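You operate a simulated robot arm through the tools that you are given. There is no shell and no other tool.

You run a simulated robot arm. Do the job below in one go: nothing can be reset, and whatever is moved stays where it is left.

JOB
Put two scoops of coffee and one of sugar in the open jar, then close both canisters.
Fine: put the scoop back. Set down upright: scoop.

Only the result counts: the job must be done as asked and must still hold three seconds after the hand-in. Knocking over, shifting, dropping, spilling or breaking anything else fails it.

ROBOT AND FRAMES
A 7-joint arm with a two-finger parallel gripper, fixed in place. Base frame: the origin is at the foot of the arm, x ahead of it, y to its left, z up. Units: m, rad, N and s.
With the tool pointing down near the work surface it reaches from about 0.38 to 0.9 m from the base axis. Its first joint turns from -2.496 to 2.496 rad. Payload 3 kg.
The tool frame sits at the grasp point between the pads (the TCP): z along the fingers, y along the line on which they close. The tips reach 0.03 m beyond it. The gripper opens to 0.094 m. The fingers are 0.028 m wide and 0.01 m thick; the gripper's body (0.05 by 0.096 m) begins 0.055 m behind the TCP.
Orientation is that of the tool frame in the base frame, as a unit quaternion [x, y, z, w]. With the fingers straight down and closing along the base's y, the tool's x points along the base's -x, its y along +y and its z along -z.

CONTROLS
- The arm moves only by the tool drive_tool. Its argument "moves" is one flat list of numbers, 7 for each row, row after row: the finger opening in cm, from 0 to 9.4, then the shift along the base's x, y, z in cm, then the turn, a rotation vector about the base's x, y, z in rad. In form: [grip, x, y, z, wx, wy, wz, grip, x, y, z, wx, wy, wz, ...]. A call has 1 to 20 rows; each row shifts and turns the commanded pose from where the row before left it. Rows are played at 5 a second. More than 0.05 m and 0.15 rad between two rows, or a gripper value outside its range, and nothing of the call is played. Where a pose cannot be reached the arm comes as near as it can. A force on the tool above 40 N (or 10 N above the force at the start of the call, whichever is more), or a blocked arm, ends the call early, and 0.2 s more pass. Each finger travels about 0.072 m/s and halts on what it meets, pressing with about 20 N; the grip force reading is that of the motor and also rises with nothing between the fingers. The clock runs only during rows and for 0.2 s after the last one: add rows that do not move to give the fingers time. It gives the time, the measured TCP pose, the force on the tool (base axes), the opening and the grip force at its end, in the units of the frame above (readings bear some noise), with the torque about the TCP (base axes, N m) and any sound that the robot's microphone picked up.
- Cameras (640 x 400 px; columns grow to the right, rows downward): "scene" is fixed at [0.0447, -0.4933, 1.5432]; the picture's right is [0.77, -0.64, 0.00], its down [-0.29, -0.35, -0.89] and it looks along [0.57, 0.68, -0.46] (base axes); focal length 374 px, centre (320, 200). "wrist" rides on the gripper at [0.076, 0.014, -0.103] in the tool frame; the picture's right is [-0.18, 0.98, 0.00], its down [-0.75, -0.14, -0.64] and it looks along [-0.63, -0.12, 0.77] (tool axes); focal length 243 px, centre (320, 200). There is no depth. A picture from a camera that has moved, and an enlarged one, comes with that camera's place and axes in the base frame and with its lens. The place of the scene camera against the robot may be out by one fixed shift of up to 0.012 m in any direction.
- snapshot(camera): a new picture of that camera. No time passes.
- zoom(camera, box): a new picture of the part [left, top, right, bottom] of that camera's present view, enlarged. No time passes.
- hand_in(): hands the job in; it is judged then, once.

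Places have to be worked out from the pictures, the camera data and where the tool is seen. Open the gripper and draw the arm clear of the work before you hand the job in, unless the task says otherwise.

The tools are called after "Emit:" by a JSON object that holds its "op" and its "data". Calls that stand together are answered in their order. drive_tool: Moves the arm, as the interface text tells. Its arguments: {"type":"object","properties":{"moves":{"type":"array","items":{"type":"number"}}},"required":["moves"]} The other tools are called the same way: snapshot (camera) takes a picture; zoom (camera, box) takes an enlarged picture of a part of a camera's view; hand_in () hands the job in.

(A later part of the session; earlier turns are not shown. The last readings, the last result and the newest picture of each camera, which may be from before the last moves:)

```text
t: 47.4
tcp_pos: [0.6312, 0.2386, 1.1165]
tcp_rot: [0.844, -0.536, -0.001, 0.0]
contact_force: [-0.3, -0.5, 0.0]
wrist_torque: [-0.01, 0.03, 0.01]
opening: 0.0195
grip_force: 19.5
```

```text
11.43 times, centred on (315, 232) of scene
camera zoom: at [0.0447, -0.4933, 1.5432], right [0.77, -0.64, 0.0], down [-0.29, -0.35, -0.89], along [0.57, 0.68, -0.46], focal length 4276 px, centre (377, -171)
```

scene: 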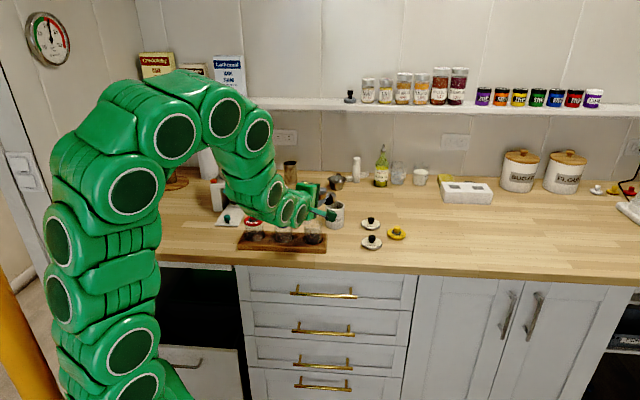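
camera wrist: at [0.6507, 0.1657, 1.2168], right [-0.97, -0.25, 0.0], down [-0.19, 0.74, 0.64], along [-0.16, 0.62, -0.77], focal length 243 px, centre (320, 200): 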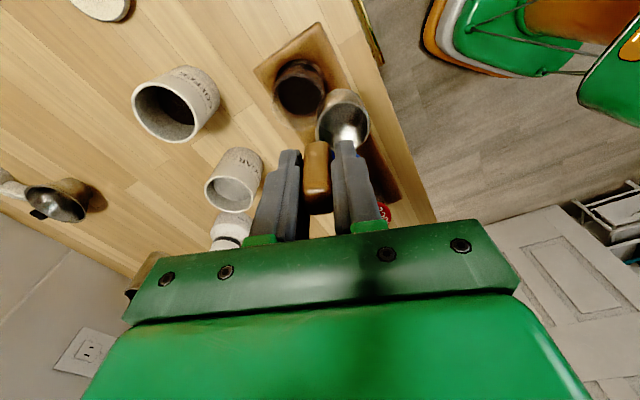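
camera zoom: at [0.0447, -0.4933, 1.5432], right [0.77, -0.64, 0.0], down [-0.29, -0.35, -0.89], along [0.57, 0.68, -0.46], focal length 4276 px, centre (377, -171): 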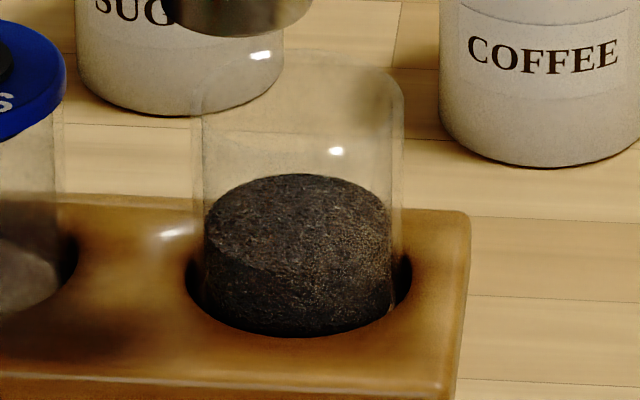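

Two scoops of coffee are in the jar with no spill. Next is sugar: I move the empty scoop to above the sugar canister (≈[0.711, 0.385]), un-yawing to 50°.

Emit:
{"op": "drive_tool", "data": {"moves": [0, 1.03, 1.515, 0, 0, 0, -0.1257, 0, 1.03, 1.515, 0, 0, 0, -0.1257, 0, 1.03, 1.515, 0, 0, 0, -0.1257, 0, 1.03, 1.515, 0, 0, 0, -0.1257, 0, 1.03, 1.515, 0, 0, 0, -0.1257, 0, 1.03, 1.515, 0, 0, 0, -0.1257, 0, 1.03, 1.515, 0, 0, 0, -0.1257, 0, 1.03, 1.515, 0, 0, 0, -0.1257, 0, 1.03, 1.515, 0, 0, 0, -0.1257, 0, 0, 0, -1, 0, 0, 0, 0, 0, 0, -1, 0, 0, 0, 0, 0, 0, 0, 0, 0, 0]}}

Emit:
{"op": "zoom", "data": {"camera": "wrist", "box": [250, 60, 410, 180]}}

Emit:
{"op": "zoom", "data": {"camera": "scene", "box": [260, 150, 360, 240]}}

```text
t: 50.0
tcp_pos: [0.7239, 0.3748, 1.0944]
tcp_rot: [-0.424, 0.906, 0.0, 0.001]
contact_force: [0.3, -0.7, -0.5]
wrist_torque: [-0.02, 0.01, 0.0]
opening: 0.0193
grip_force: 20.1
```

```text
3.33 times, centred on (330, 120) of wrist
camera zoom: at [0.6646, 0.3268, 1.1964], right [-0.64, 0.77, 0.0], down [0.59, 0.49, 0.64], along [0.49, 0.41, -0.77], focal length 809 px, centre (287, 467)
```

zoom: 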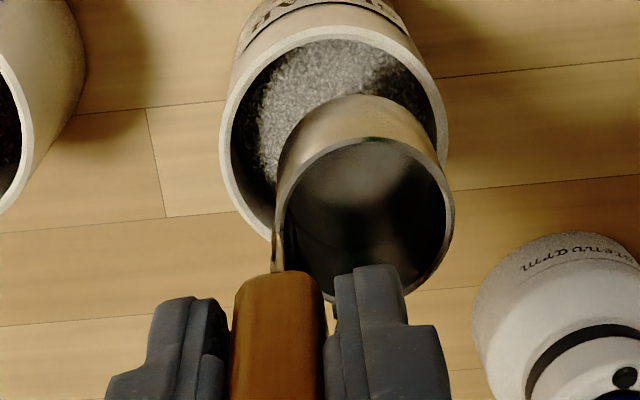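

```text
4.44 times, centred on (310, 195) of scene
camera zoom: at [0.0447, -0.4933, 1.5432], right [0.77, -0.64, 0.0], down [-0.29, -0.35, -0.89], along [0.57, 0.68, -0.46], focal length 1663 px, centre (364, 222)
```

zoom: 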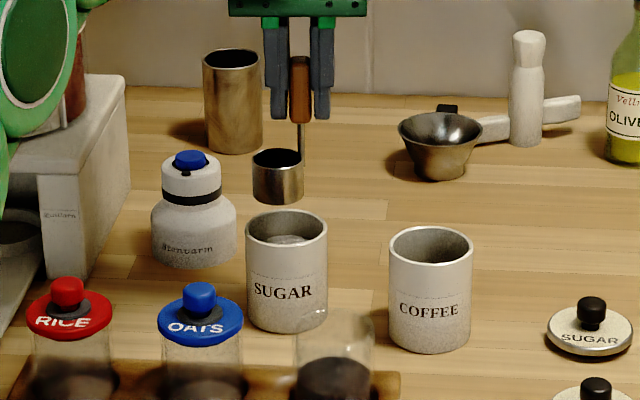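

The cup is centred in depth and ~4 mm to the left of the sugar canister axis. I shift right 1.5 mm and descend until the rims are level to check.

Emit:
{"op": "drive_tool", "data": {"moves": [0, 0.115, -0.095, -1.4, 0, 0, 0, 0, 0, 0, -1.5, 0, 0, 0, 0, 0, 0, -1.5, 0, 0, 0, 0, 0, 0, -1, 0, 0, 0, 0, 0, 0, 0, 0, 0, 0]}}

Emit:
{"op": "zoom", "data": {"camera": "wrist", "box": [250, 60, 410, 180]}}

Emit:
{"op": "zoom", "data": {"camera": "scene", "box": [270, 170, 340, 230]}}

```text
t: 51.2
tcp_pos: [0.7253, 0.374, 1.0423]
tcp_rot: [-0.424, 0.906, 0.0, -0.001]
contact_force: [0.2, 0.5, -0.4]
wrist_torque: [0.01, 0.01, -0.01]
opening: 0.0196
grip_force: 20.6
```

```text
3.33 times, centred on (330, 120) of wrist
camera zoom: at [0.6659, 0.326, 1.1434], right [-0.64, 0.77, 0.0], down [0.59, 0.49, 0.64], along [0.49, 0.41, -0.77], focal length 809 px, centre (287, 467)
```

zoom: 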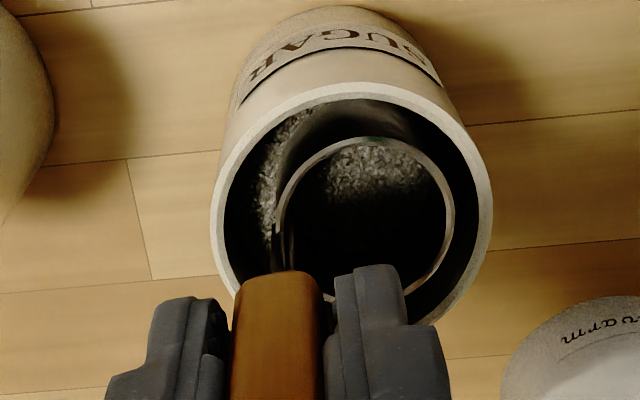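

```text
6.67 times, centred on (305, 200) of scene
camera zoom: at [0.0447, -0.4933, 1.5432], right [0.77, -0.64, 0.0], down [-0.29, -0.35, -0.89], along [0.57, 0.68, -0.46], focal length 2494 px, centre (420, 200)
```

zoom: 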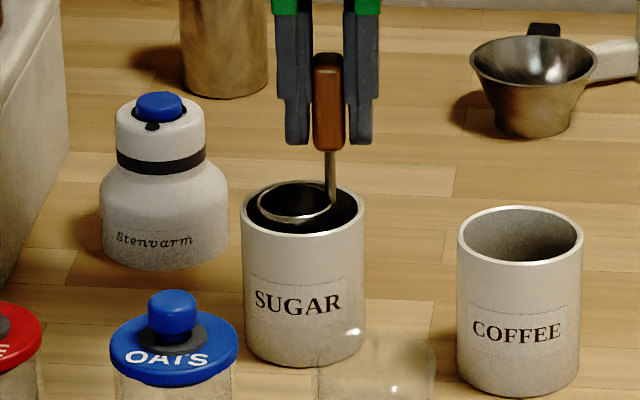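

Sugar is already entering the cup. I go on down about 3 cm to fill it fully, with a 1.5 mm shift toward the front for wall clearance.

Emit:
{"op": "drive_tool", "data": {"moves": [0, -0.1, -0.115, -1, 0, 0, 0, 0, 0, 0, -1, 0, 0, 0, 0, 0, 0, -0.6, 0, 0, 0, 0, 0, 0, -0.5, 0, 0, 0, 0, 0, 0, 0, 0, 0, 0, 0, 0, 0, 0, 0, 0, 0]}}

Emit:
{"op": "zoom", "data": {"camera": "wrist", "box": [250, 60, 410, 180]}}

Emit:
{"op": "zoom", "data": {"camera": "scene", "box": [270, 170, 340, 230]}}

```text
t: 52.6
tcp_pos: [0.7242, 0.3739, 1.01]
tcp_rot: [-0.425, 0.905, 0.001, 0.0]
contact_force: [-0.8, 0.3, -0.7]
wrist_torque: [-0.01, -0.01, 0.02]
opening: 0.0197
grip_force: 19.8
```

```text
3.33 times, centred on (330, 120) of wrist
camera zoom: at [0.6643, 0.3255, 1.1119], right [-0.64, 0.77, 0.0], down [0.59, 0.49, 0.64], along [0.49, 0.41, -0.77], focal length 809 px, centre (287, 467)
```

zoom: 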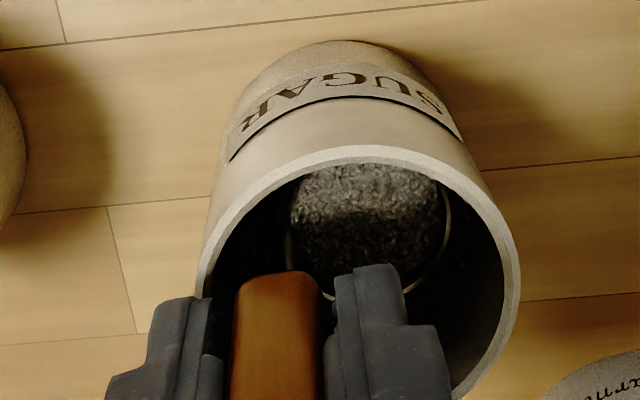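

```text
6.67 times, centred on (305, 200) of scene
camera zoom: at [0.0447, -0.4933, 1.5432], right [0.77, -0.64, 0.0], down [-0.29, -0.35, -0.89], along [0.57, 0.68, -0.46], focal length 2494 px, centre (420, 200)
```

zoom: 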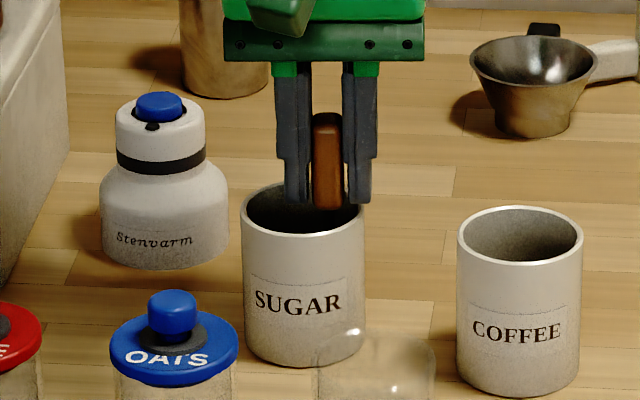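

The cup is full of sugar. I raise it straight out and check the fill and the surroundings.

Emit:
{"op": "drive_tool", "data": {"moves": [0, 0, 0, 1, 0, 0, 0, 0, 0, 0, 1.5, 0, 0, 0, 0, 0, 0, 2, 0, 0, 0, 0, 0, 0, 2.5, 0, 0, 0, 0, 0, 0, 2, 0, 0, 0, 0, 0, 0, 0, 0, 0, 0]}}

Emit:
{"op": "zoom", "data": {"camera": "wrist", "box": [250, 60, 410, 180]}}

Emit:
{"op": "zoom", "data": {"camera": "scene", "box": [290, 160, 345, 210]}}

```text
t: 54.0
tcp_pos: [0.7264, 0.3724, 1.102]
tcp_rot: [-0.424, 0.906, 0.0, 0.0]
contact_force: [0.8, -0.5, -1.8]
wrist_torque: [0.0, 0.01, 0.01]
opening: 0.0194
grip_force: 20.5
```

```text
3.33 times, centred on (330, 120) of wrist
camera zoom: at [0.6661, 0.325, 1.2032], right [-0.64, 0.77, 0.0], down [0.59, 0.49, 0.64], along [0.49, 0.41, -0.77], focal length 809 px, centre (287, 467)
```

zoom: 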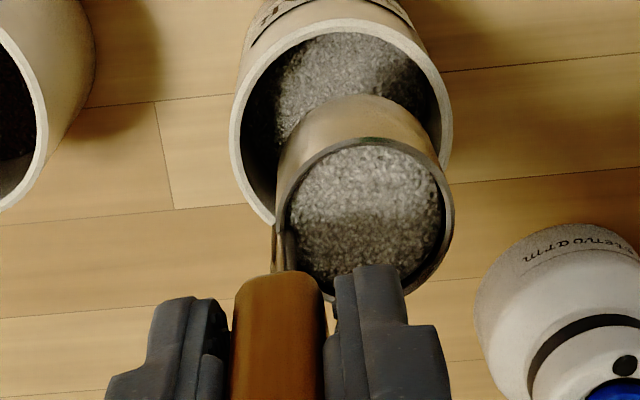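

```text
8.00 times, centred on (318, 185) of scene
camera zoom: at [0.0447, -0.4933, 1.5432], right [0.77, -0.64, 0.0], down [-0.29, -0.35, -0.89], along [0.57, 0.68, -0.46], focal length 2993 px, centre (340, 320)
```

zoom: 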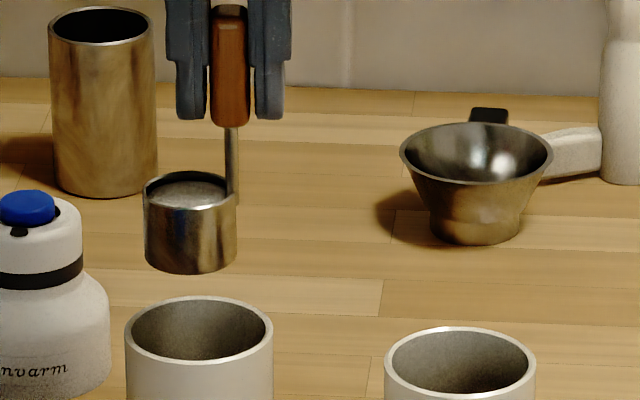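

The scoop is full of sugar. I carry it level to the same pre-pour pose at the jar.

Emit:
{"op": "drive_tool", "data": {"moves": [0, -0.4, -1.198, 0, 0, 0, 0.1257, 0, -0.4, -1.198, 0, 0, 0, 0.1257, 0, -0.4, -1.198, 0, 0, 0, 0.1257, 0, -0.4, -1.198, 0, 0, 0, 0.1257, 0, -0.4, -1.198, 0, 0, 0, 0.1257, 0, -0.4, -1.198, 0, 0, 0, 0.1257, 0, -0.4, -1.198, 0, 0, 0, 0.1257, 0, -0.4, -1.198, 0, 0, 0, 0.1257, 0, -0.4, -1.198, 0, 0, 0, 0.1257, 0, 0, 0, 0, 0, 0, 0, 0, 0, 0, 0, 0, 0, 0]}}

Emit:
{"op": "zoom", "data": {"camera": "wrist", "box": [280, 60, 400, 180]}}

Emit:
{"op": "zoom", "data": {"camera": "scene", "box": [270, 170, 370, 255]}}

```text
t: 56.4
tcp_pos: [0.6875, 0.264, 1.1006]
tcp_rot: [0.844, -0.536, 0.0, 0.0]
contact_force: [0.8, -0.3, -0.5]
wrist_torque: [0.01, -0.01, 0.01]
opening: 0.0196
grip_force: 19.6
```

```text
3.33 times, centred on (340, 120) of wrist
camera zoom: at [0.7072, 0.1914, 1.2018], right [-0.97, -0.25, 0.0], down [-0.19, 0.74, 0.64], along [-0.16, 0.62, -0.77], focal length 809 px, centre (253, 467)
```

zoom: 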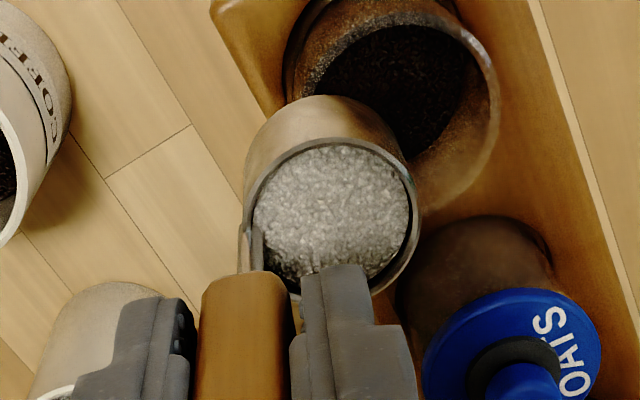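

```text
4.71 times, centred on (320, 212) of scene
camera zoom: at [0.0447, -0.4933, 1.5432], right [0.77, -0.64, 0.0], down [-0.29, -0.35, -0.89], along [0.57, 0.68, -0.46], focal length 1760 px, centre (320, 141)
```

zoom: 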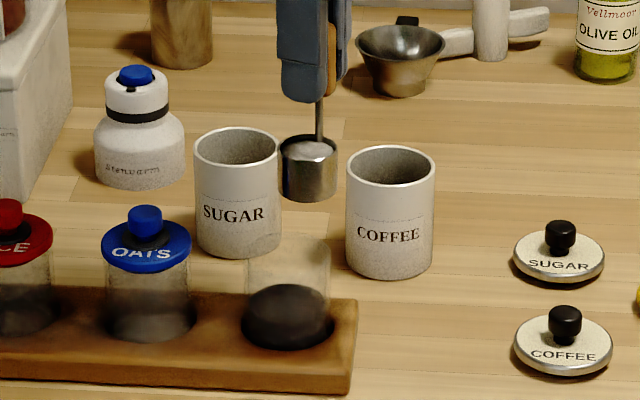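

Same pose as the earlier pours. I lower and tilt about the lip over the jar to 0.8 rad.

Emit:
{"op": "drive_tool", "data": {"moves": [0, 0.05, 0.1, -1.5, 0, 0, 0, 0, 0, 0, -1.45, 0, 0, 0, 0, -0.616, -0.287, 0.25, 0.0423, -0.0906, 0, 0, -0.634, -0.296, 0.18, 0.0423, -0.0906, 0, 0, -0.671, -0.313, 0.11, 0.0423, -0.0906, 0, 0, -0.68, -0.317, 0.04, 0.0423, -0.0906, 0, 0, -0.689, -0.321, -0.04, 0.0423, -0.0906, 0, 0, -0.689, -0.321, -0.12, 0.0423, -0.0906, 0, 0, -0.68, -0.317, -0.19, 0.0423, -0.0906, 0, 0, -0.68, -0.317, -0.26, 0.0423, -0.0906, 0, 0, 0, 0, 0, 0, 0, 0]}}

Emit:
{"op": "zoom", "data": {"camera": "wrist", "box": [280, 50, 480, 180]}}

Emit:
{"op": "zoom", "data": {"camera": "scene", "box": [270, 170, 370, 255]}}

```text
t: 58.8
tcp_pos: [0.6352, 0.2412, 1.0703]
tcp_rot: [0.776, -0.495, 0.21, -0.329]
contact_force: [-0.6, 0.5, -1.1]
wrist_torque: [-0.03, -0.02, 0.0]
opening: 0.0195
grip_force: 19.8
```

```text
3.08 times, centred on (380, 115) of wrist
camera zoom: at [0.5921, 0.1388, 1.1307], right [-0.7, -0.12, -0.71], down [-0.65, 0.53, 0.55], along [0.31, 0.84, -0.45], focal length 746 px, centre (135, 462)
```

zoom: 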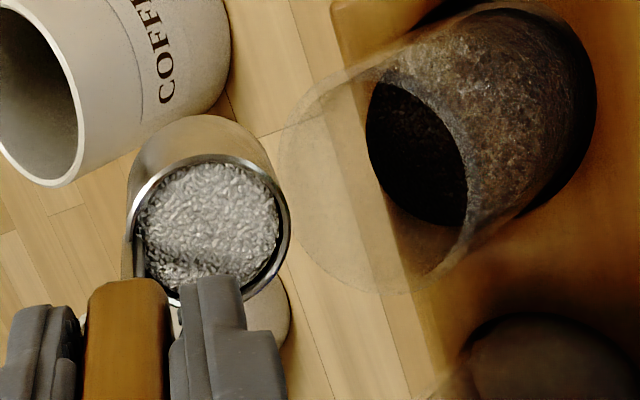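

```text
4.71 times, centred on (320, 212) of scene
camera zoom: at [0.0447, -0.4933, 1.5432], right [0.77, -0.64, 0.0], down [-0.29, -0.35, -0.89], along [0.57, 0.68, -0.46], focal length 1760 px, centre (320, 141)
```

zoom: 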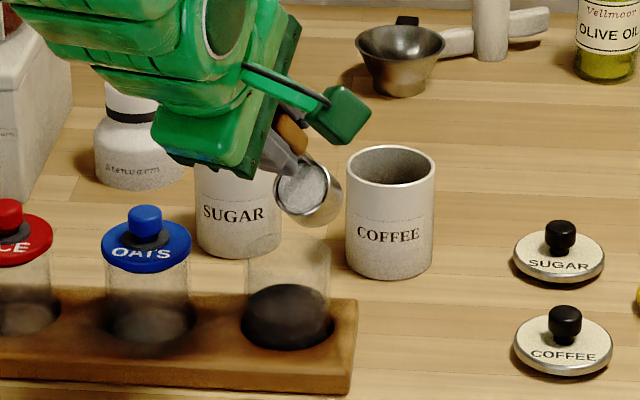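

Same state as the previous pours at 46°. I continue to 1.0 rad and then a small step past 60°.

Emit:
{"op": "drive_tool", "data": {"moves": [0, -0.653, -0.304, -0.34, 0.0423, -0.0906, 0, 0, -0.634, -0.296, -0.42, 0.0423, -0.0906, 0, 0, -0.299, -0.14, -0.235, 0.0211, -0.0453, 0, 0, 0, 0, 0, 0, 0, 0]}}

Emit:
{"op": "zoom", "data": {"camera": "wrist", "box": [280, 50, 480, 180]}}

Emit:
{"op": "zoom", "data": {"camera": "scene", "box": [270, 170, 370, 255]}}

```text
t: 59.8
tcp_pos: [0.6198, 0.2332, 1.0612]
tcp_rot: [0.73, -0.465, 0.269, -0.423]
contact_force: [0.5, 0.0, -0.8]
wrist_torque: [0.02, 0.02, 0.0]
opening: 0.0196
grip_force: 19.6
```

```text
3.08 times, centred on (380, 115) of wrist
camera zoom: at [0.5648, 0.1257, 1.0985], right [-0.52, -0.04, -0.85], down [-0.76, 0.48, 0.44], along [0.39, 0.88, -0.28], focal length 746 px, centre (135, 462)
```

zoom: 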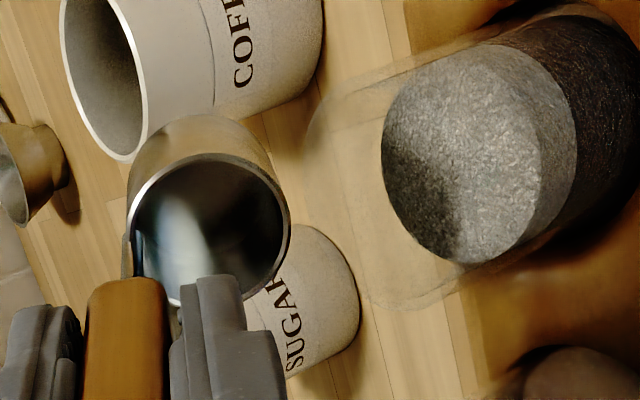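

```text
4.71 times, centred on (320, 212) of scene
camera zoom: at [0.0447, -0.4933, 1.5432], right [0.77, -0.64, 0.0], down [-0.29, -0.35, -0.89], along [0.57, 0.68, -0.46], focal length 1760 px, centre (320, 141)
```

zoom: 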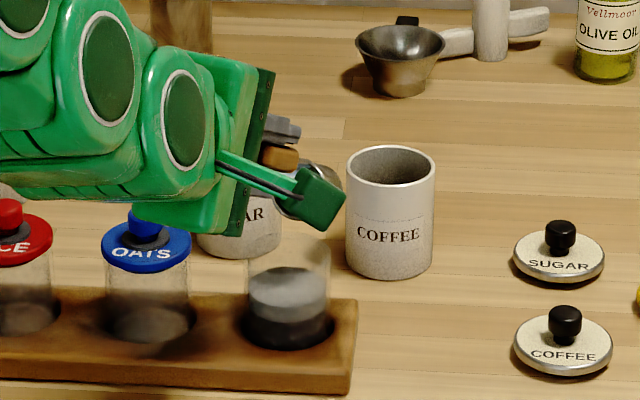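

The sugar sits on top of the coffee in the jar; the scoop is empty and nothing spilled. I raise and un-tilt back to upright.

Emit:
{"op": "drive_tool", "data": {"moves": [0, 0.3, 0.14, 1.2, -0.0423, 0.0906, 0, 0, 0.3, 0.14, 1.2, -0.0423, 0.0906, 0, 0, 0.3, 0.14, 1.2, -0.0423, 0.0906, 0, 0, 0.3, 0.14, 0.8, -0.0423, 0.0906, 0, 0, 0, 0, 0.6, -0.0423, 0.0906, 0, 0, 0, 0, 0.6, -0.0423, 0.0906, 0, 0, 0, 0, 0, -0.0423, 0.0906, 0, 0, 0, 0, 0, -0.0423, 0.0906, 0, 0, 0, 0, 0, -0.0423, 0.0906, 0, 0, 0, 0, 0, -0.0423, 0.0906, 0, 0, 0, 0, 0, -0.0211, 0.0453, 0, 0, 0, 0, 0, 0, 0, 0]}}

Emit:
{"op": "zoom", "data": {"camera": "wrist", "box": [240, 50, 400, 180]}}

Emit:
{"op": "zoom", "data": {"camera": "scene", "box": [270, 180, 360, 255]}}

```text
t: 62.4
tcp_pos: [0.6305, 0.2388, 1.1165]
tcp_rot: [0.844, -0.537, -0.001, 0.001]
contact_force: [0.2, -0.2, -0.8]
wrist_torque: [-0.01, 0.02, -0.01]
opening: 0.0196
grip_force: 19.8
```

```text
3.08 times, centred on (320, 115) of wrist
camera zoom: at [0.6508, 0.1657, 1.2183], right [-0.97, -0.25, 0.0], down [-0.19, 0.74, 0.64], along [-0.16, 0.62, -0.77], focal length 746 px, centre (320, 462)
```

zoom: 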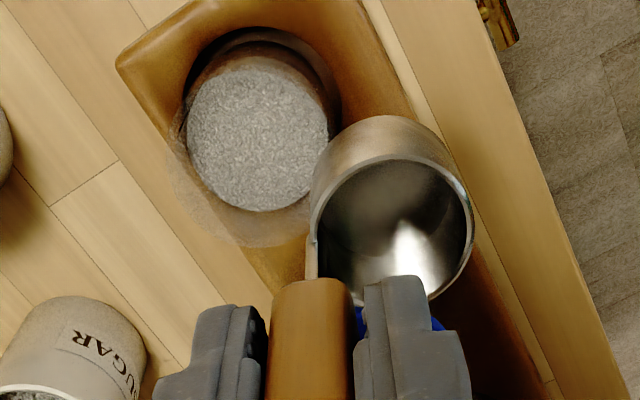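

```text
5.33 times, centred on (315, 218) of scene
camera zoom: at [0.0447, -0.4933, 1.5432], right [0.77, -0.64, 0.0], down [-0.29, -0.35, -0.89], along [0.57, 0.68, -0.46], focal length 1995 px, centre (347, 107)
```

zoom: 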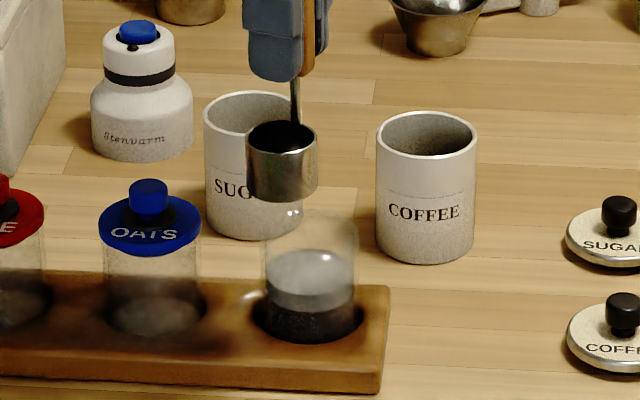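

All three scoops are in. I carry the empty scoop back to above its original place, un-yawing to the original orientation.

Emit:
{"op": "drive_tool", "data": {"moves": [0, 0.228, 2.189, 0, 0, 0, -0.1257, 0, 0.228, 2.189, 0, 0, 0, -0.1257, 0, 0.228, 2.189, 0, 0, 0, -0.1257, 0, 0.228, 2.189, 0, 0, 0, -0.1257, 0, 0.228, 2.189, 0, 0, 0, -0.1257, 0, 0.228, 2.189, 0, 0, 0, -0.1257, 0, 0.228, 2.189, 0, 0, 0, -0.1257, 0, 0.228, 2.189, 0, 0, 0, -0.1257, 0, 0.228, 2.189, 0, 0, 0, -0.1257, 0, 0, 0, -1, 0, 0, 0, 0, 0, 0, 0, 0, 0, 0]}}

Emit:
{"op": "snapshot", "data": {"camera": "wrist"}}

Emit:
{"op": "zoom", "data": {"camera": "scene", "box": [230, 140, 350, 250]}}

```text
t: 64.8
tcp_pos: [0.6532, 0.4372, 1.1093]
tcp_rot: [-0.424, 0.906, 0.0, 0.001]
contact_force: [0.8, -0.6, -0.2]
wrist_torque: [-0.03, 0.0, 0.01]
opening: 0.0195
grip_force: 20.4
```

```text
taken
camera wrist: at [0.5925, 0.3897, 1.21], right [-0.64, 0.77, 0.0], down [0.59, 0.49, 0.64], along [0.5, 0.41, -0.77], focal length 243 px, centre (320, 200)
```

wrist: 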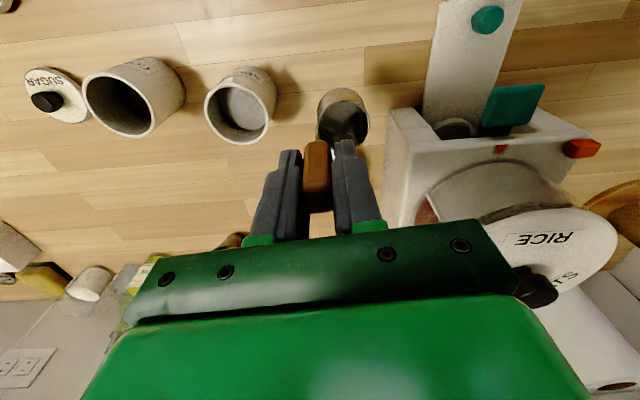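

```text
3.64 times, centred on (290, 195) of scene
camera zoom: at [0.0447, -0.4933, 1.5432], right [0.77, -0.64, 0.0], down [-0.29, -0.35, -0.89], along [0.57, 0.68, -0.46], focal length 1360 px, centre (429, 218)
```

zoom: 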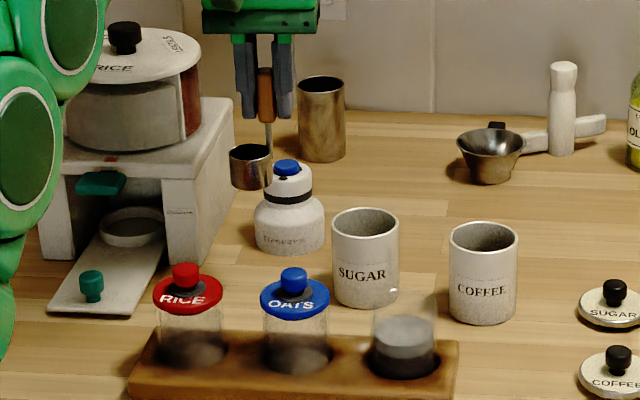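

The scoop is above its original spot. I lower it 10 cm, then look before the last centimetre or two.

Emit:
{"op": "drive_tool", "data": {"moves": [0, -0.1, -0.1, -2, 0, 0, 0, 0, 0, 0, -2, 0, 0, 0, 0, 0, 0, -2, 0, 0, 0, 0, 0, 0, -2, 0, 0, 0, 0, 0, 0, -2, 0, 0, 0, 0, 0, 0, -1, 0, 0, 0, 0, 0, 0, 0, 0, 0, 0]}}

Emit:
{"op": "zoom", "data": {"camera": "wrist", "box": [260, 60, 380, 240]}}

Emit:
{"op": "zoom", "data": {"camera": "scene", "box": [240, 170, 310, 230]}}

```text
t: 66.4
tcp_pos: [0.6522, 0.4358, 0.9975]
tcp_rot: [-0.424, 0.906, 0.0, -0.001]
contact_force: [0.0, 0.4, -1.1]
wrist_torque: [-0.01, 0.0, -0.03]
opening: 0.0196
grip_force: 20.1
```

```text
2.22 times, centred on (320, 150) of wrist
camera zoom: at [0.5919, 0.3875, 1.0993], right [-0.64, 0.77, 0.0], down [0.59, 0.49, 0.64], along [0.49, 0.41, -0.77], focal length 539 px, centre (320, 311)
```

zoom: 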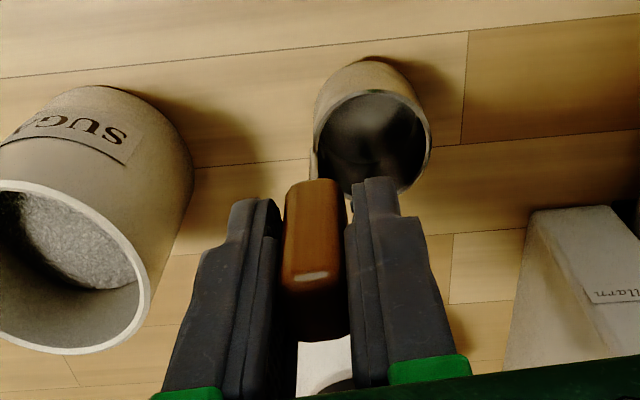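

```text
6.67 times, centred on (275, 200) of scene
camera zoom: at [0.0447, -0.4933, 1.5432], right [0.77, -0.64, 0.0], down [-0.29, -0.35, -0.89], along [0.57, 0.68, -0.46], focal length 2494 px, centre (620, 200)
```

zoom: 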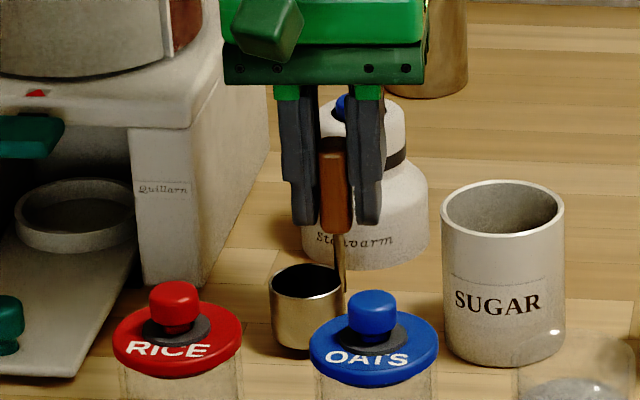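

The scoop is upright about 9 mm above the counter. I lower in small steps and watch the vertical force for touchdown.

Emit:
{"op": "drive_tool", "data": {"moves": [0, 0, 0, -0.3, 0, 0, 0, 0, 0, 0, -0.3, 0, 0, 0, 0, 0, 0, -0.15, 0, 0, 0, 0, 0, 0, 0, 0, 0, 0]}}

Emit:
{"op": "zoom", "data": {"camera": "scene", "box": [255, 190, 295, 225]}}

```text
t: 67.4
tcp_pos: [0.6513, 0.4347, 0.9897]
tcp_rot: [-0.424, 0.906, 0.0, 0.001]
contact_force: [2.0, -0.6, 12.2]
wrist_torque: [0.08, -0.01, 0.01]
opening: 0.0194
grip_force: 19.8
```

```text
11.43 times, centred on (275, 208) of scene
camera zoom: at [0.0447, -0.4933, 1.5432], right [0.77, -0.64, 0.0], down [-0.29, -0.35, -0.89], along [0.57, 0.68, -0.46], focal length 4276 px, centre (834, 114)
```

zoom: 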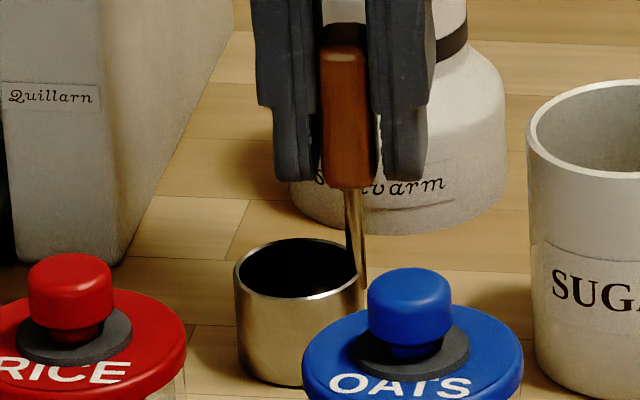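

Touchdown confirmed (12 N upward). I ease off 1 mm to lower the press, then open gently to 4 cm.

Emit:
{"op": "drive_tool", "data": {"moves": [0, 0, 0, 0.1, 0, 0, 0, 0, 0, 0, 0, 0, 0, 0, 2.2, 0, 0, 0, 0, 0, 0, 2.8, 0, 0, 0, 0, 0, 0, 3.4, 0, 0, 0, 0, 0, 0, 4, 0, 0, 0, 0, 0, 0, 4, 0, 0, 0, 0, 0, 0]}}

Emit:
{"op": "zoom", "data": {"camera": "wrist", "box": [260, 60, 380, 240]}}

Emit:
{"op": "zoom", "data": {"camera": "scene", "box": [255, 190, 295, 225]}}

```text
t: 69.0
tcp_pos: [0.6514, 0.4353, 0.9906]
tcp_rot: [-0.424, 0.905, 0.001, 0.0]
contact_force: [0.2, -0.2, 0.1]
wrist_torque: [0.01, -0.03, 0.02]
opening: 0.0401
grip_force: 0.0
```

```text
2.22 times, centred on (320, 150) of wrist
camera zoom: at [0.592, 0.3874, 1.0917], right [-0.64, 0.77, 0.0], down [0.59, 0.49, 0.64], along [0.49, 0.41, -0.77], focal length 539 px, centre (320, 311)
```

zoom: 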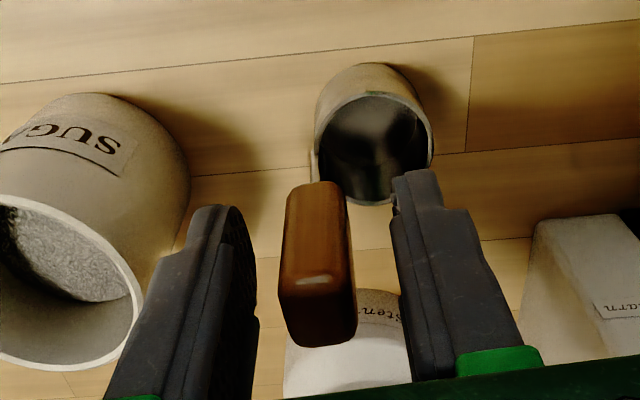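

```text
11.43 times, centred on (275, 208) of scene
camera zoom: at [0.0447, -0.4933, 1.5432], right [0.77, -0.64, 0.0], down [-0.29, -0.35, -0.89], along [0.57, 0.68, -0.46], focal length 4276 px, centre (834, 114)
```

zoom: 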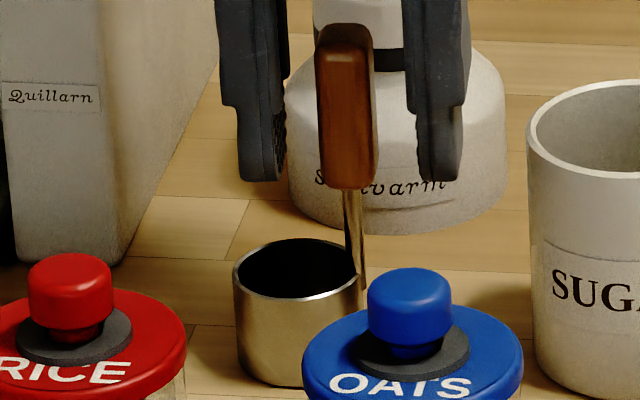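

The scoop stands upright in its original place. I raise the open fingers straight up off the handle, then check.

Emit:
{"op": "drive_tool", "data": {"moves": [4, 0, 0, 1.5, 0, 0, 0, 4, 0, 0, 2.5, 0, 0, 0, 4, 0, 0, 3, 0, 0, 0, 4, 0, 0, 4, 0, 0, 0, 4, 0, 0, 0, 0, 0, 0]}}

Emit:
{"op": "zoom", "data": {"camera": "scene", "box": [230, 140, 350, 250]}}

Emit:
{"op": "zoom", "data": {"camera": "wrist", "box": [280, 40, 370, 130]}}

```text
t: 70.2
tcp_pos: [0.6512, 0.4354, 1.1002]
tcp_rot: [-0.424, 0.905, 0.001, 0.0]
contact_force: [0.7, 0.3, 0.6]
wrist_torque: [-0.03, 0.04, -0.04]
opening: 0.0399
grip_force: 0.0
```

```text
3.64 times, centred on (290, 195) of scene
camera zoom: at [0.0447, -0.4933, 1.5432], right [0.77, -0.64, 0.0], down [-0.29, -0.35, -0.89], along [0.57, 0.68, -0.46], focal length 1360 px, centre (429, 218)
```

zoom: 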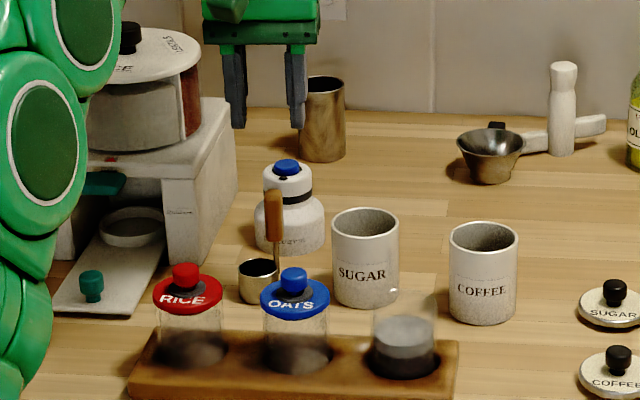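

```text
4.44 times, centred on (325, 85) of wrist
camera zoom: at [0.5915, 0.3878, 1.2013], right [-0.64, 0.77, 0.0], down [0.59, 0.49, 0.64], along [0.49, 0.41, -0.77], focal length 1078 px, centre (298, 711)
```

zoom: 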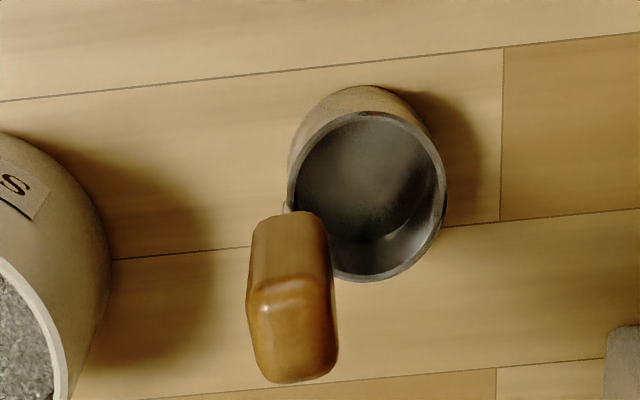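

The scoop is back where it was, upright. I now move over toward the COFFEE lid (≈[0.779, 0.13]) to view both lids from nearer.

Emit:
{"op": "drive_tool", "data": {"moves": [4, 1.48, -4.19, 0, 0, 0, 0, 4, 1.48, -4.19, 0, 0, 0, 0, 4, 1.48, -4.19, 0, 0, 0, 0, 4, 1.48, -4.19, 0, 0, 0, 0, 4, 1.48, -4.19, 0, 0, 0, 0, 4, 1.48, -4.19, 0, 0, 0, 0, 4, 1.48, -4.19, 0, 0, 0, 0, 4, 1.48, -4.19, 0, 0, 0, 0, 4, 0, 0, 0, 0, 0, 0, 4, 0, 0, 0, 0, 0, 0]}}

Emit:
{"op": "snapshot", "data": {"camera": "wrist"}}

Emit:
{"op": "zoom", "data": {"camera": "wrist", "box": [260, 50, 400, 180]}}

Emit:
{"op": "zoom", "data": {"camera": "scene", "box": [340, 190, 420, 260]}}

```text
t: 72.4
tcp_pos: [0.7712, 0.1003, 1.1019]
tcp_rot: [-0.425, 0.905, 0.0, 0.0]
contact_force: [-0.3, 0.4, -0.6]
wrist_torque: [0.0, 0.01, 0.0]
opening: 0.04
grip_force: 0.0
```

```text
taken
camera wrist: at [0.7107, 0.0531, 1.2033], right [-0.64, 0.77, 0.0], down [0.59, 0.49, 0.64], along [0.5, 0.41, -0.77], focal length 243 px, centre (320, 200)
```

wrist: 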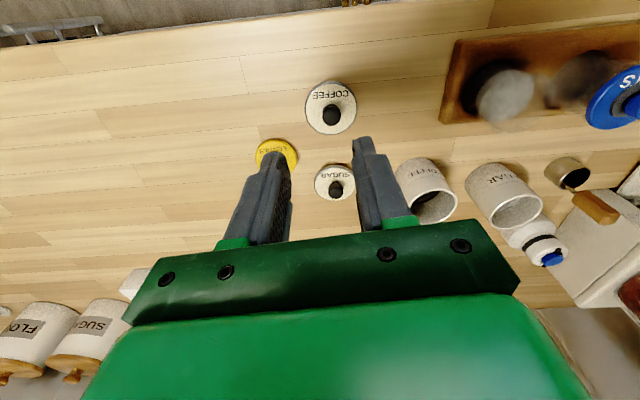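

```text
3.08 times, centred on (330, 115) of wrist
camera zoom: at [0.7107, 0.0531, 1.2033], right [-0.64, 0.77, 0.0], down [0.59, 0.49, 0.64], along [0.5, 0.41, -0.77], focal length 746 px, centre (289, 462)
```

zoom: 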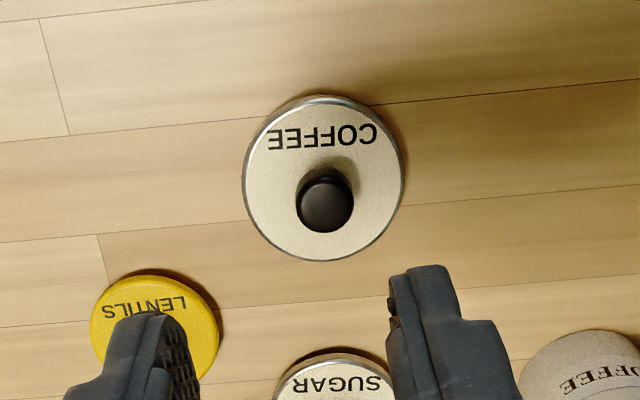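

```text
5.71 times, centred on (380, 225) of scene
camera zoom: at [0.0447, -0.4933, 1.5432], right [0.77, -0.64, 0.0], down [-0.29, -0.35, -0.89], along [0.57, 0.68, -0.46], focal length 2138 px, centre (-23, 57)
```

zoom: 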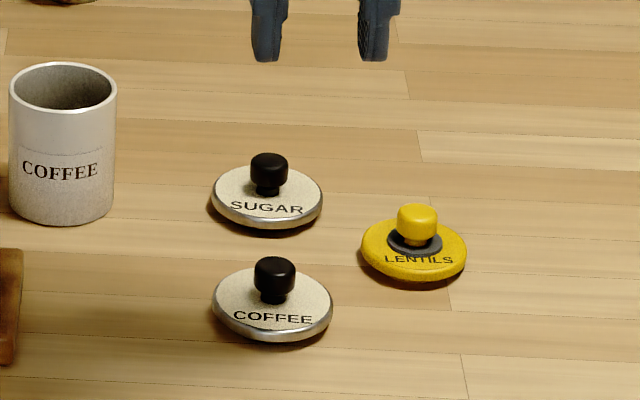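

The COFFEE lid's knob is at about [0.7806, 0.1285], top ≈0.934, cap ~21 mm wide, disc top ≈0.91. I move above it and descend partway to check alignment.

Emit:
{"op": "drive_tool", "data": {"moves": [4, 0.94, 1.41, -2, 0, 0, 0, 4, 0, 1.41, -3, 0, 0, 0, 4, 0, 0, -3, 0, 0, 0, 4, 0, 0, -2.2, 0, 0, 0, 4, 0, 0, 0, 0, 0, 0]}}

Emit:
{"op": "zoom", "data": {"camera": "wrist", "box": [250, 90, 400, 240]}}

Emit:
{"op": "zoom", "data": {"camera": "scene", "box": [340, 180, 420, 260]}}

```text
t: 73.6
tcp_pos: [0.779, 0.1295, 0.9986]
tcp_rot: [-0.424, 0.906, 0.001, 0.0]
contact_force: [0.9, 0.7, 0.2]
wrist_torque: [0.03, 0.02, 0.01]
opening: 0.0403
grip_force: 0.1
```

```text
2.67 times, centred on (325, 165) of wrist
camera zoom: at [0.7196, 0.0816, 1.0999], right [-0.64, 0.77, 0.0], down [0.59, 0.49, 0.64], along [0.49, 0.41, -0.77], focal length 647 px, centre (307, 293)
```

zoom: 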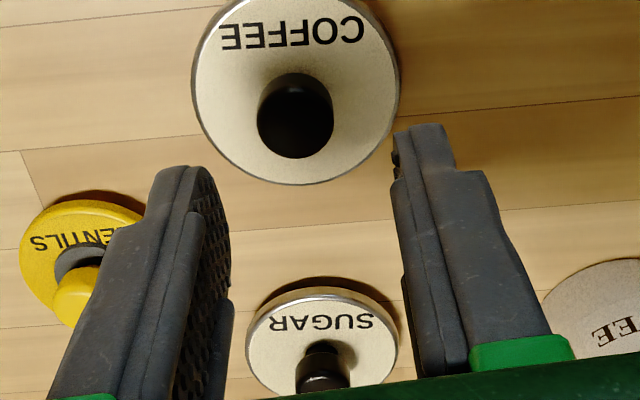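

```text
5.00 times, centred on (380, 220) of scene
camera zoom: at [0.0447, -0.4933, 1.5432], right [0.77, -0.64, 0.0], down [-0.29, -0.35, -0.89], along [0.57, 0.68, -0.46], focal length 1871 px, centre (20, 100)
```

zoom: 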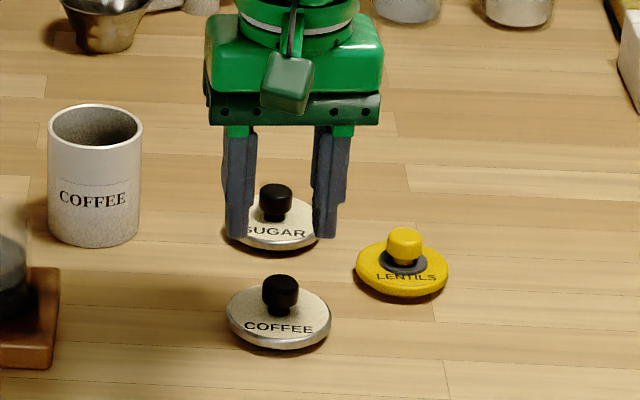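

The knob is about 3 mm in +x from the TCP. I correct and descend so the fingertips stop ~5 mm above the lid disc, then look before closing.

Emit:
{"op": "drive_tool", "data": {"moves": [4, 0.3, 0, -1.5, 0, 0, 0, 4, 0, 0, -2, 0, 0, 0, 4, 0, 0, -1.2, 0, 0, 0, 4, 0, 0, -0.6, 0, 0, 0, 4, 0, 0, 0, 0, 0, 0]}}

Emit:
{"op": "zoom", "data": {"camera": "wrist", "box": [250, 90, 400, 240]}}

Emit:
{"op": "zoom", "data": {"camera": "scene", "box": [350, 200, 400, 250]}}

```text
t: 74.8
tcp_pos: [0.7819, 0.1286, 0.9448]
tcp_rot: [-0.424, 0.906, -0.001, 0.001]
contact_force: [0.0, 0.1, -0.3]
wrist_torque: [-0.02, 0.01, 0.0]
opening: 0.04
grip_force: 0.1
```

```text
2.67 times, centred on (325, 165) of wrist
camera zoom: at [0.7222, 0.0811, 1.0461], right [-0.64, 0.77, 0.0], down [0.59, 0.49, 0.64], along [0.49, 0.41, -0.77], focal length 647 px, centre (307, 293)
```

zoom: 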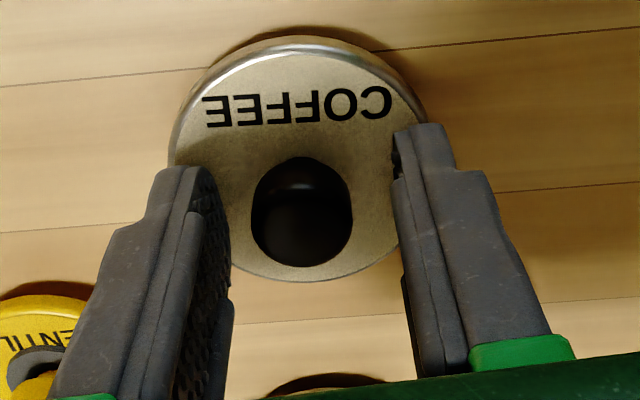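

```text
8.00 times, centred on (375, 225) of scene
camera zoom: at [0.0447, -0.4933, 1.5432], right [0.77, -0.64, 0.0], down [-0.29, -0.35, -0.89], along [0.57, 0.68, -0.46], focal length 2993 px, centre (-120, 0)
```

zoom: 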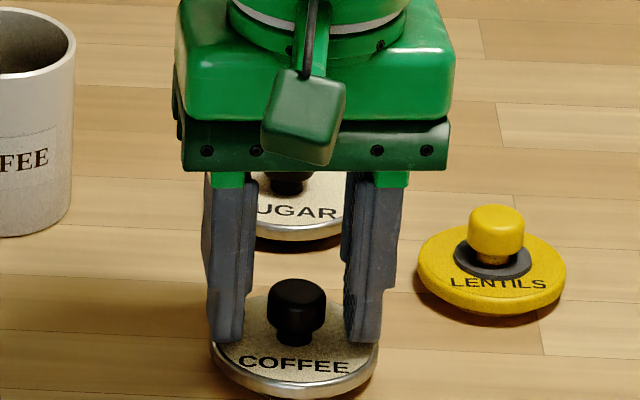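

The knob is well centred between the fingertips. I close on it.

Emit:
{"op": "drive_tool", "data": {"moves": [3, 0, 0, 0, 0, 0, 0, 2.5, 0, 0, 0, 0, 0, 0, 2.0, 0, 0, 0, 0, 0, 0, 1.4, 0, 0, 0, 0, 0, 0, 0.6, 0, 0, 0, 0, 0, 0, 0, 0, 0, 0, 0, 0, 0, 0, 0, 0, 0, 0, 0, 0]}}

Emit:
{"op": "zoom", "data": {"camera": "scene", "box": [350, 200, 400, 250]}}

```text
t: 76.4
tcp_pos: [0.7808, 0.1284, 0.9454]
tcp_rot: [-0.424, 0.905, 0.0, 0.0]
contact_force: [0.2, 0.3, 0.3]
wrist_torque: [0.0, 0.0, 0.01]
opening: 0.0204
grip_force: 20.3
```

```text
8.00 times, centred on (375, 225) of scene
camera zoom: at [0.0447, -0.4933, 1.5432], right [0.77, -0.64, 0.0], down [-0.29, -0.35, -0.89], along [0.57, 0.68, -0.46], focal length 2993 px, centre (-120, 0)
```

zoom: 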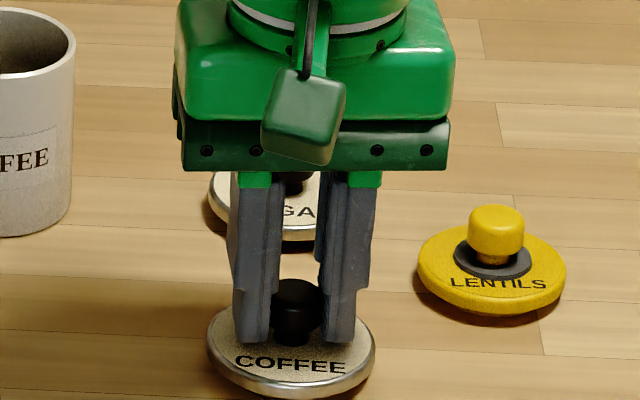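

The knob is gripped (20.4 mm, 20 N). I lift the lid straight up 12 cm and check that it hangs level.

Emit:
{"op": "drive_tool", "data": {"moves": [0, 0, 0, 1, 0, 0, 0, 0, 0, 0, 2, 0, 0, 0, 0, 0, 0, 3, 0, 0, 0, 0, 0, 0, 3, 0, 0, 0, 0, 0, 0, 3, 0, 0, 0, 0, 0, 0, 0, 0, 0, 0]}}

Emit:
{"op": "zoom", "data": {"camera": "scene", "box": [330, 180, 410, 250]}}

Emit:
{"op": "zoom", "data": {"camera": "wrist", "box": [250, 90, 400, 240]}}

```text
t: 77.8
tcp_pos: [0.7827, 0.1284, 1.0641]
tcp_rot: [-0.424, 0.906, 0.0, 0.0]
contact_force: [0.4, -0.3, 0.0]
wrist_torque: [0.04, 0.02, -0.05]
opening: 0.0204
grip_force: 20.6
```

```text
5.71 times, centred on (370, 215) of scene
camera zoom: at [0.0447, -0.4933, 1.5432], right [0.77, -0.64, 0.0], down [-0.29, -0.35, -0.89], along [0.57, 0.68, -0.46], focal length 2138 px, centre (34, 114)
```

zoom: 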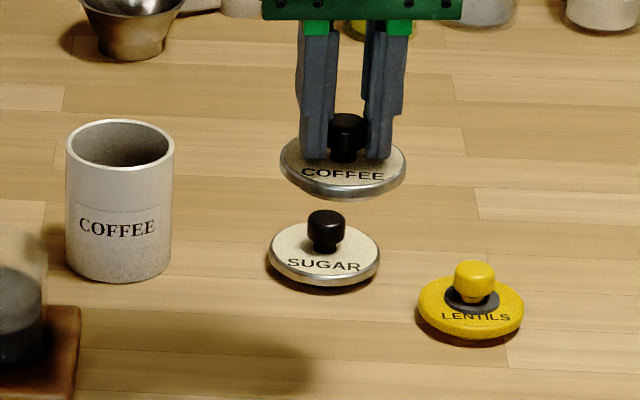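

```text
2.67 times, centred on (325, 165) of wrist
camera zoom: at [0.7226, 0.081, 1.1659], right [-0.64, 0.77, 0.0], down [0.59, 0.49, 0.64], along [0.49, 0.41, -0.77], focal length 647 px, centre (307, 293)
```

zoom: 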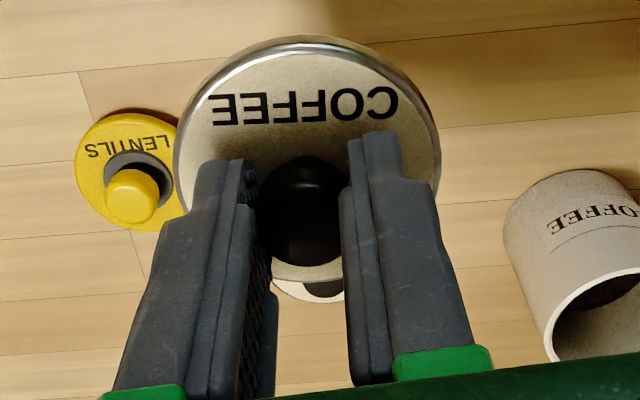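

The lid hangs level. I carry it over the COFFEE canister (≈[0.7735, 0.289]), keeping its underside at ≈1.02, above the 0.974 rim.

Emit:
{"op": "drive_tool", "data": {"moves": [0, -0.1, 2.2, 0, 0, 0, 0, 0, -0.14, 3.2, 0, 0, 0, 0, 0, -0.14, 3.2, 0, 0, 0, 0, 0, -0.14, 3.2, 0, 0, 0, 0, 0, -0.1, 2.6, 0, 0, 0, 0, 0, -0.06, 1.75, 0, 0, 0, 0, 0, 0, 0, 0, 0, 0, 0, 0, 0, 0, 0, 0, 0, 0]}}

Emit:
{"op": "snapshot", "data": {"camera": "wrist"}}

Emit:
{"op": "zoom", "data": {"camera": "wrist", "box": [250, 40, 400, 190]}}

Emit:
{"op": "zoom", "data": {"camera": "scene", "box": [300, 170, 370, 235]}}

```text
t: 79.6
tcp_pos: [0.7752, 0.2883, 1.0644]
tcp_rot: [-0.424, 0.906, 0.0, 0.0]
contact_force: [-0.2, -0.1, 0.3]
wrist_torque: [-0.01, 0.02, 0.03]
opening: 0.0204
grip_force: 20.1
```

```text
taken
camera wrist: at [0.716, 0.2415, 1.1664], right [-0.64, 0.77, 0.0], down [0.59, 0.49, 0.64], along [0.49, 0.41, -0.77], focal length 243 px, centre (320, 200)
```

wrist: 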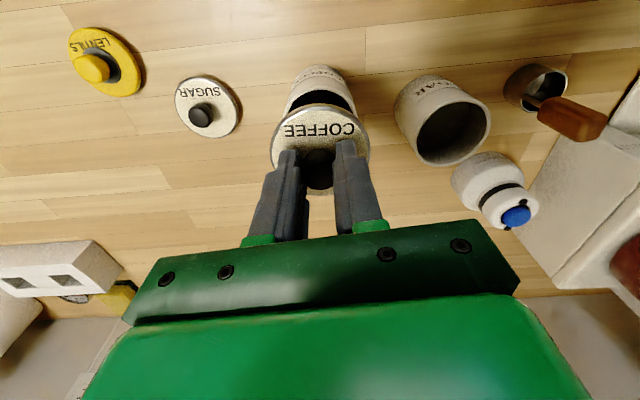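

```text
2.67 times, centred on (325, 115) of wrist
camera zoom: at [0.716, 0.2415, 1.1664], right [-0.64, 0.77, 0.0], down [0.59, 0.49, 0.64], along [0.49, 0.41, -0.77], focal length 647 px, centre (307, 427)
```

zoom: 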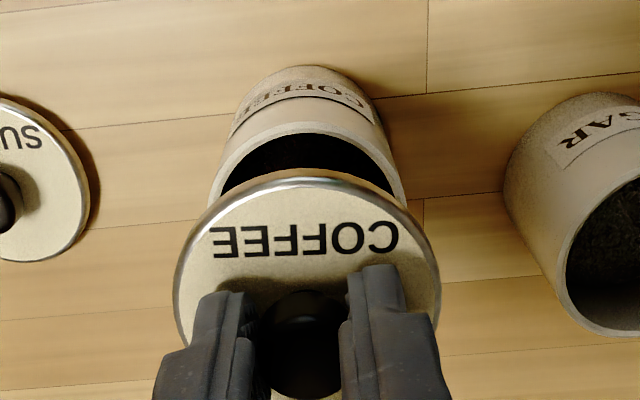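

```text
6.15 times, centred on (335, 202) of scene
camera zoom: at [0.0447, -0.4933, 1.5432], right [0.77, -0.64, 0.0], down [-0.29, -0.35, -0.89], along [0.57, 0.68, -0.46], focal length 2302 px, centre (228, 185)
```

zoom: 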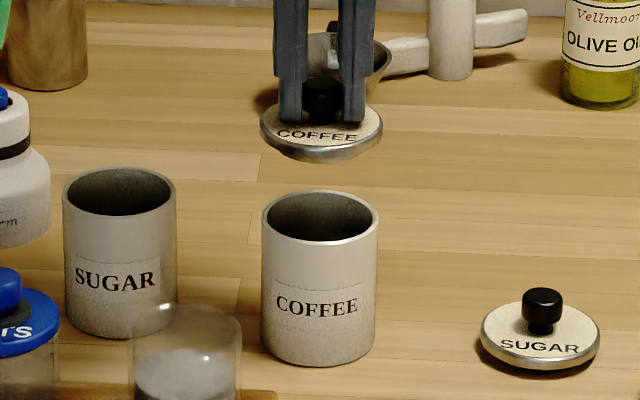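

Lid and canister centres agree within ~1.5 mm in both views. I apply that small correction and lower to just above the rim.

Emit:
{"op": "drive_tool", "data": {"moves": [0, 0.1, 0.08, -1.5, 0, 0, 0, 0, 0, 0, -1.5, 0, 0, 0, 0, 0, 0, -0.8, 0, 0, 0, 0, 0, 0, 0, 0, 0, 0]}}

Emit:
{"op": "zoom", "data": {"camera": "wrist", "box": [250, 40, 400, 190]}}

Emit:
{"op": "zoom", "data": {"camera": "scene", "box": [310, 180, 360, 230]}}

```text
t: 80.6
tcp_pos: [0.7777, 0.2897, 1.0261]
tcp_rot: [-0.424, 0.906, 0.0, 0.0]
contact_force: [0.6, -0.1, -1.2]
wrist_torque: [0.02, -0.01, 0.0]
opening: 0.0206
grip_force: 20.0
```

```text
2.67 times, centred on (325, 115) of wrist
camera zoom: at [0.718, 0.2425, 1.1283], right [-0.64, 0.77, 0.0], down [0.59, 0.49, 0.64], along [0.49, 0.41, -0.77], focal length 647 px, centre (307, 427)
```

zoom: 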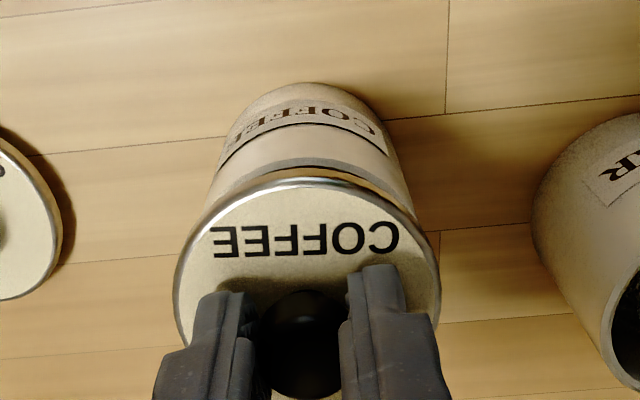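

```text
8.00 times, centred on (335, 205) of scene
camera zoom: at [0.0447, -0.4933, 1.5432], right [0.77, -0.64, 0.0], down [-0.29, -0.35, -0.89], along [0.57, 0.68, -0.46], focal length 2993 px, centre (200, 160)
```

zoom: 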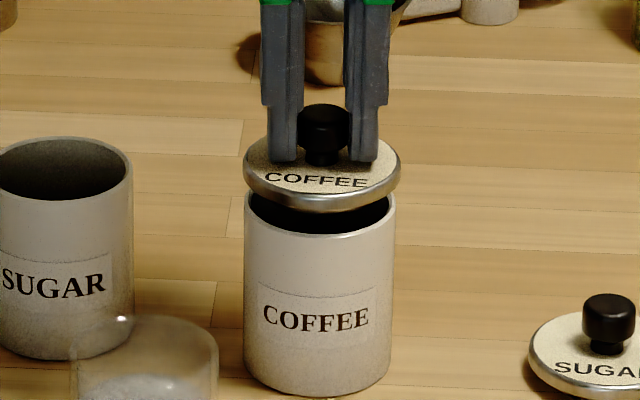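

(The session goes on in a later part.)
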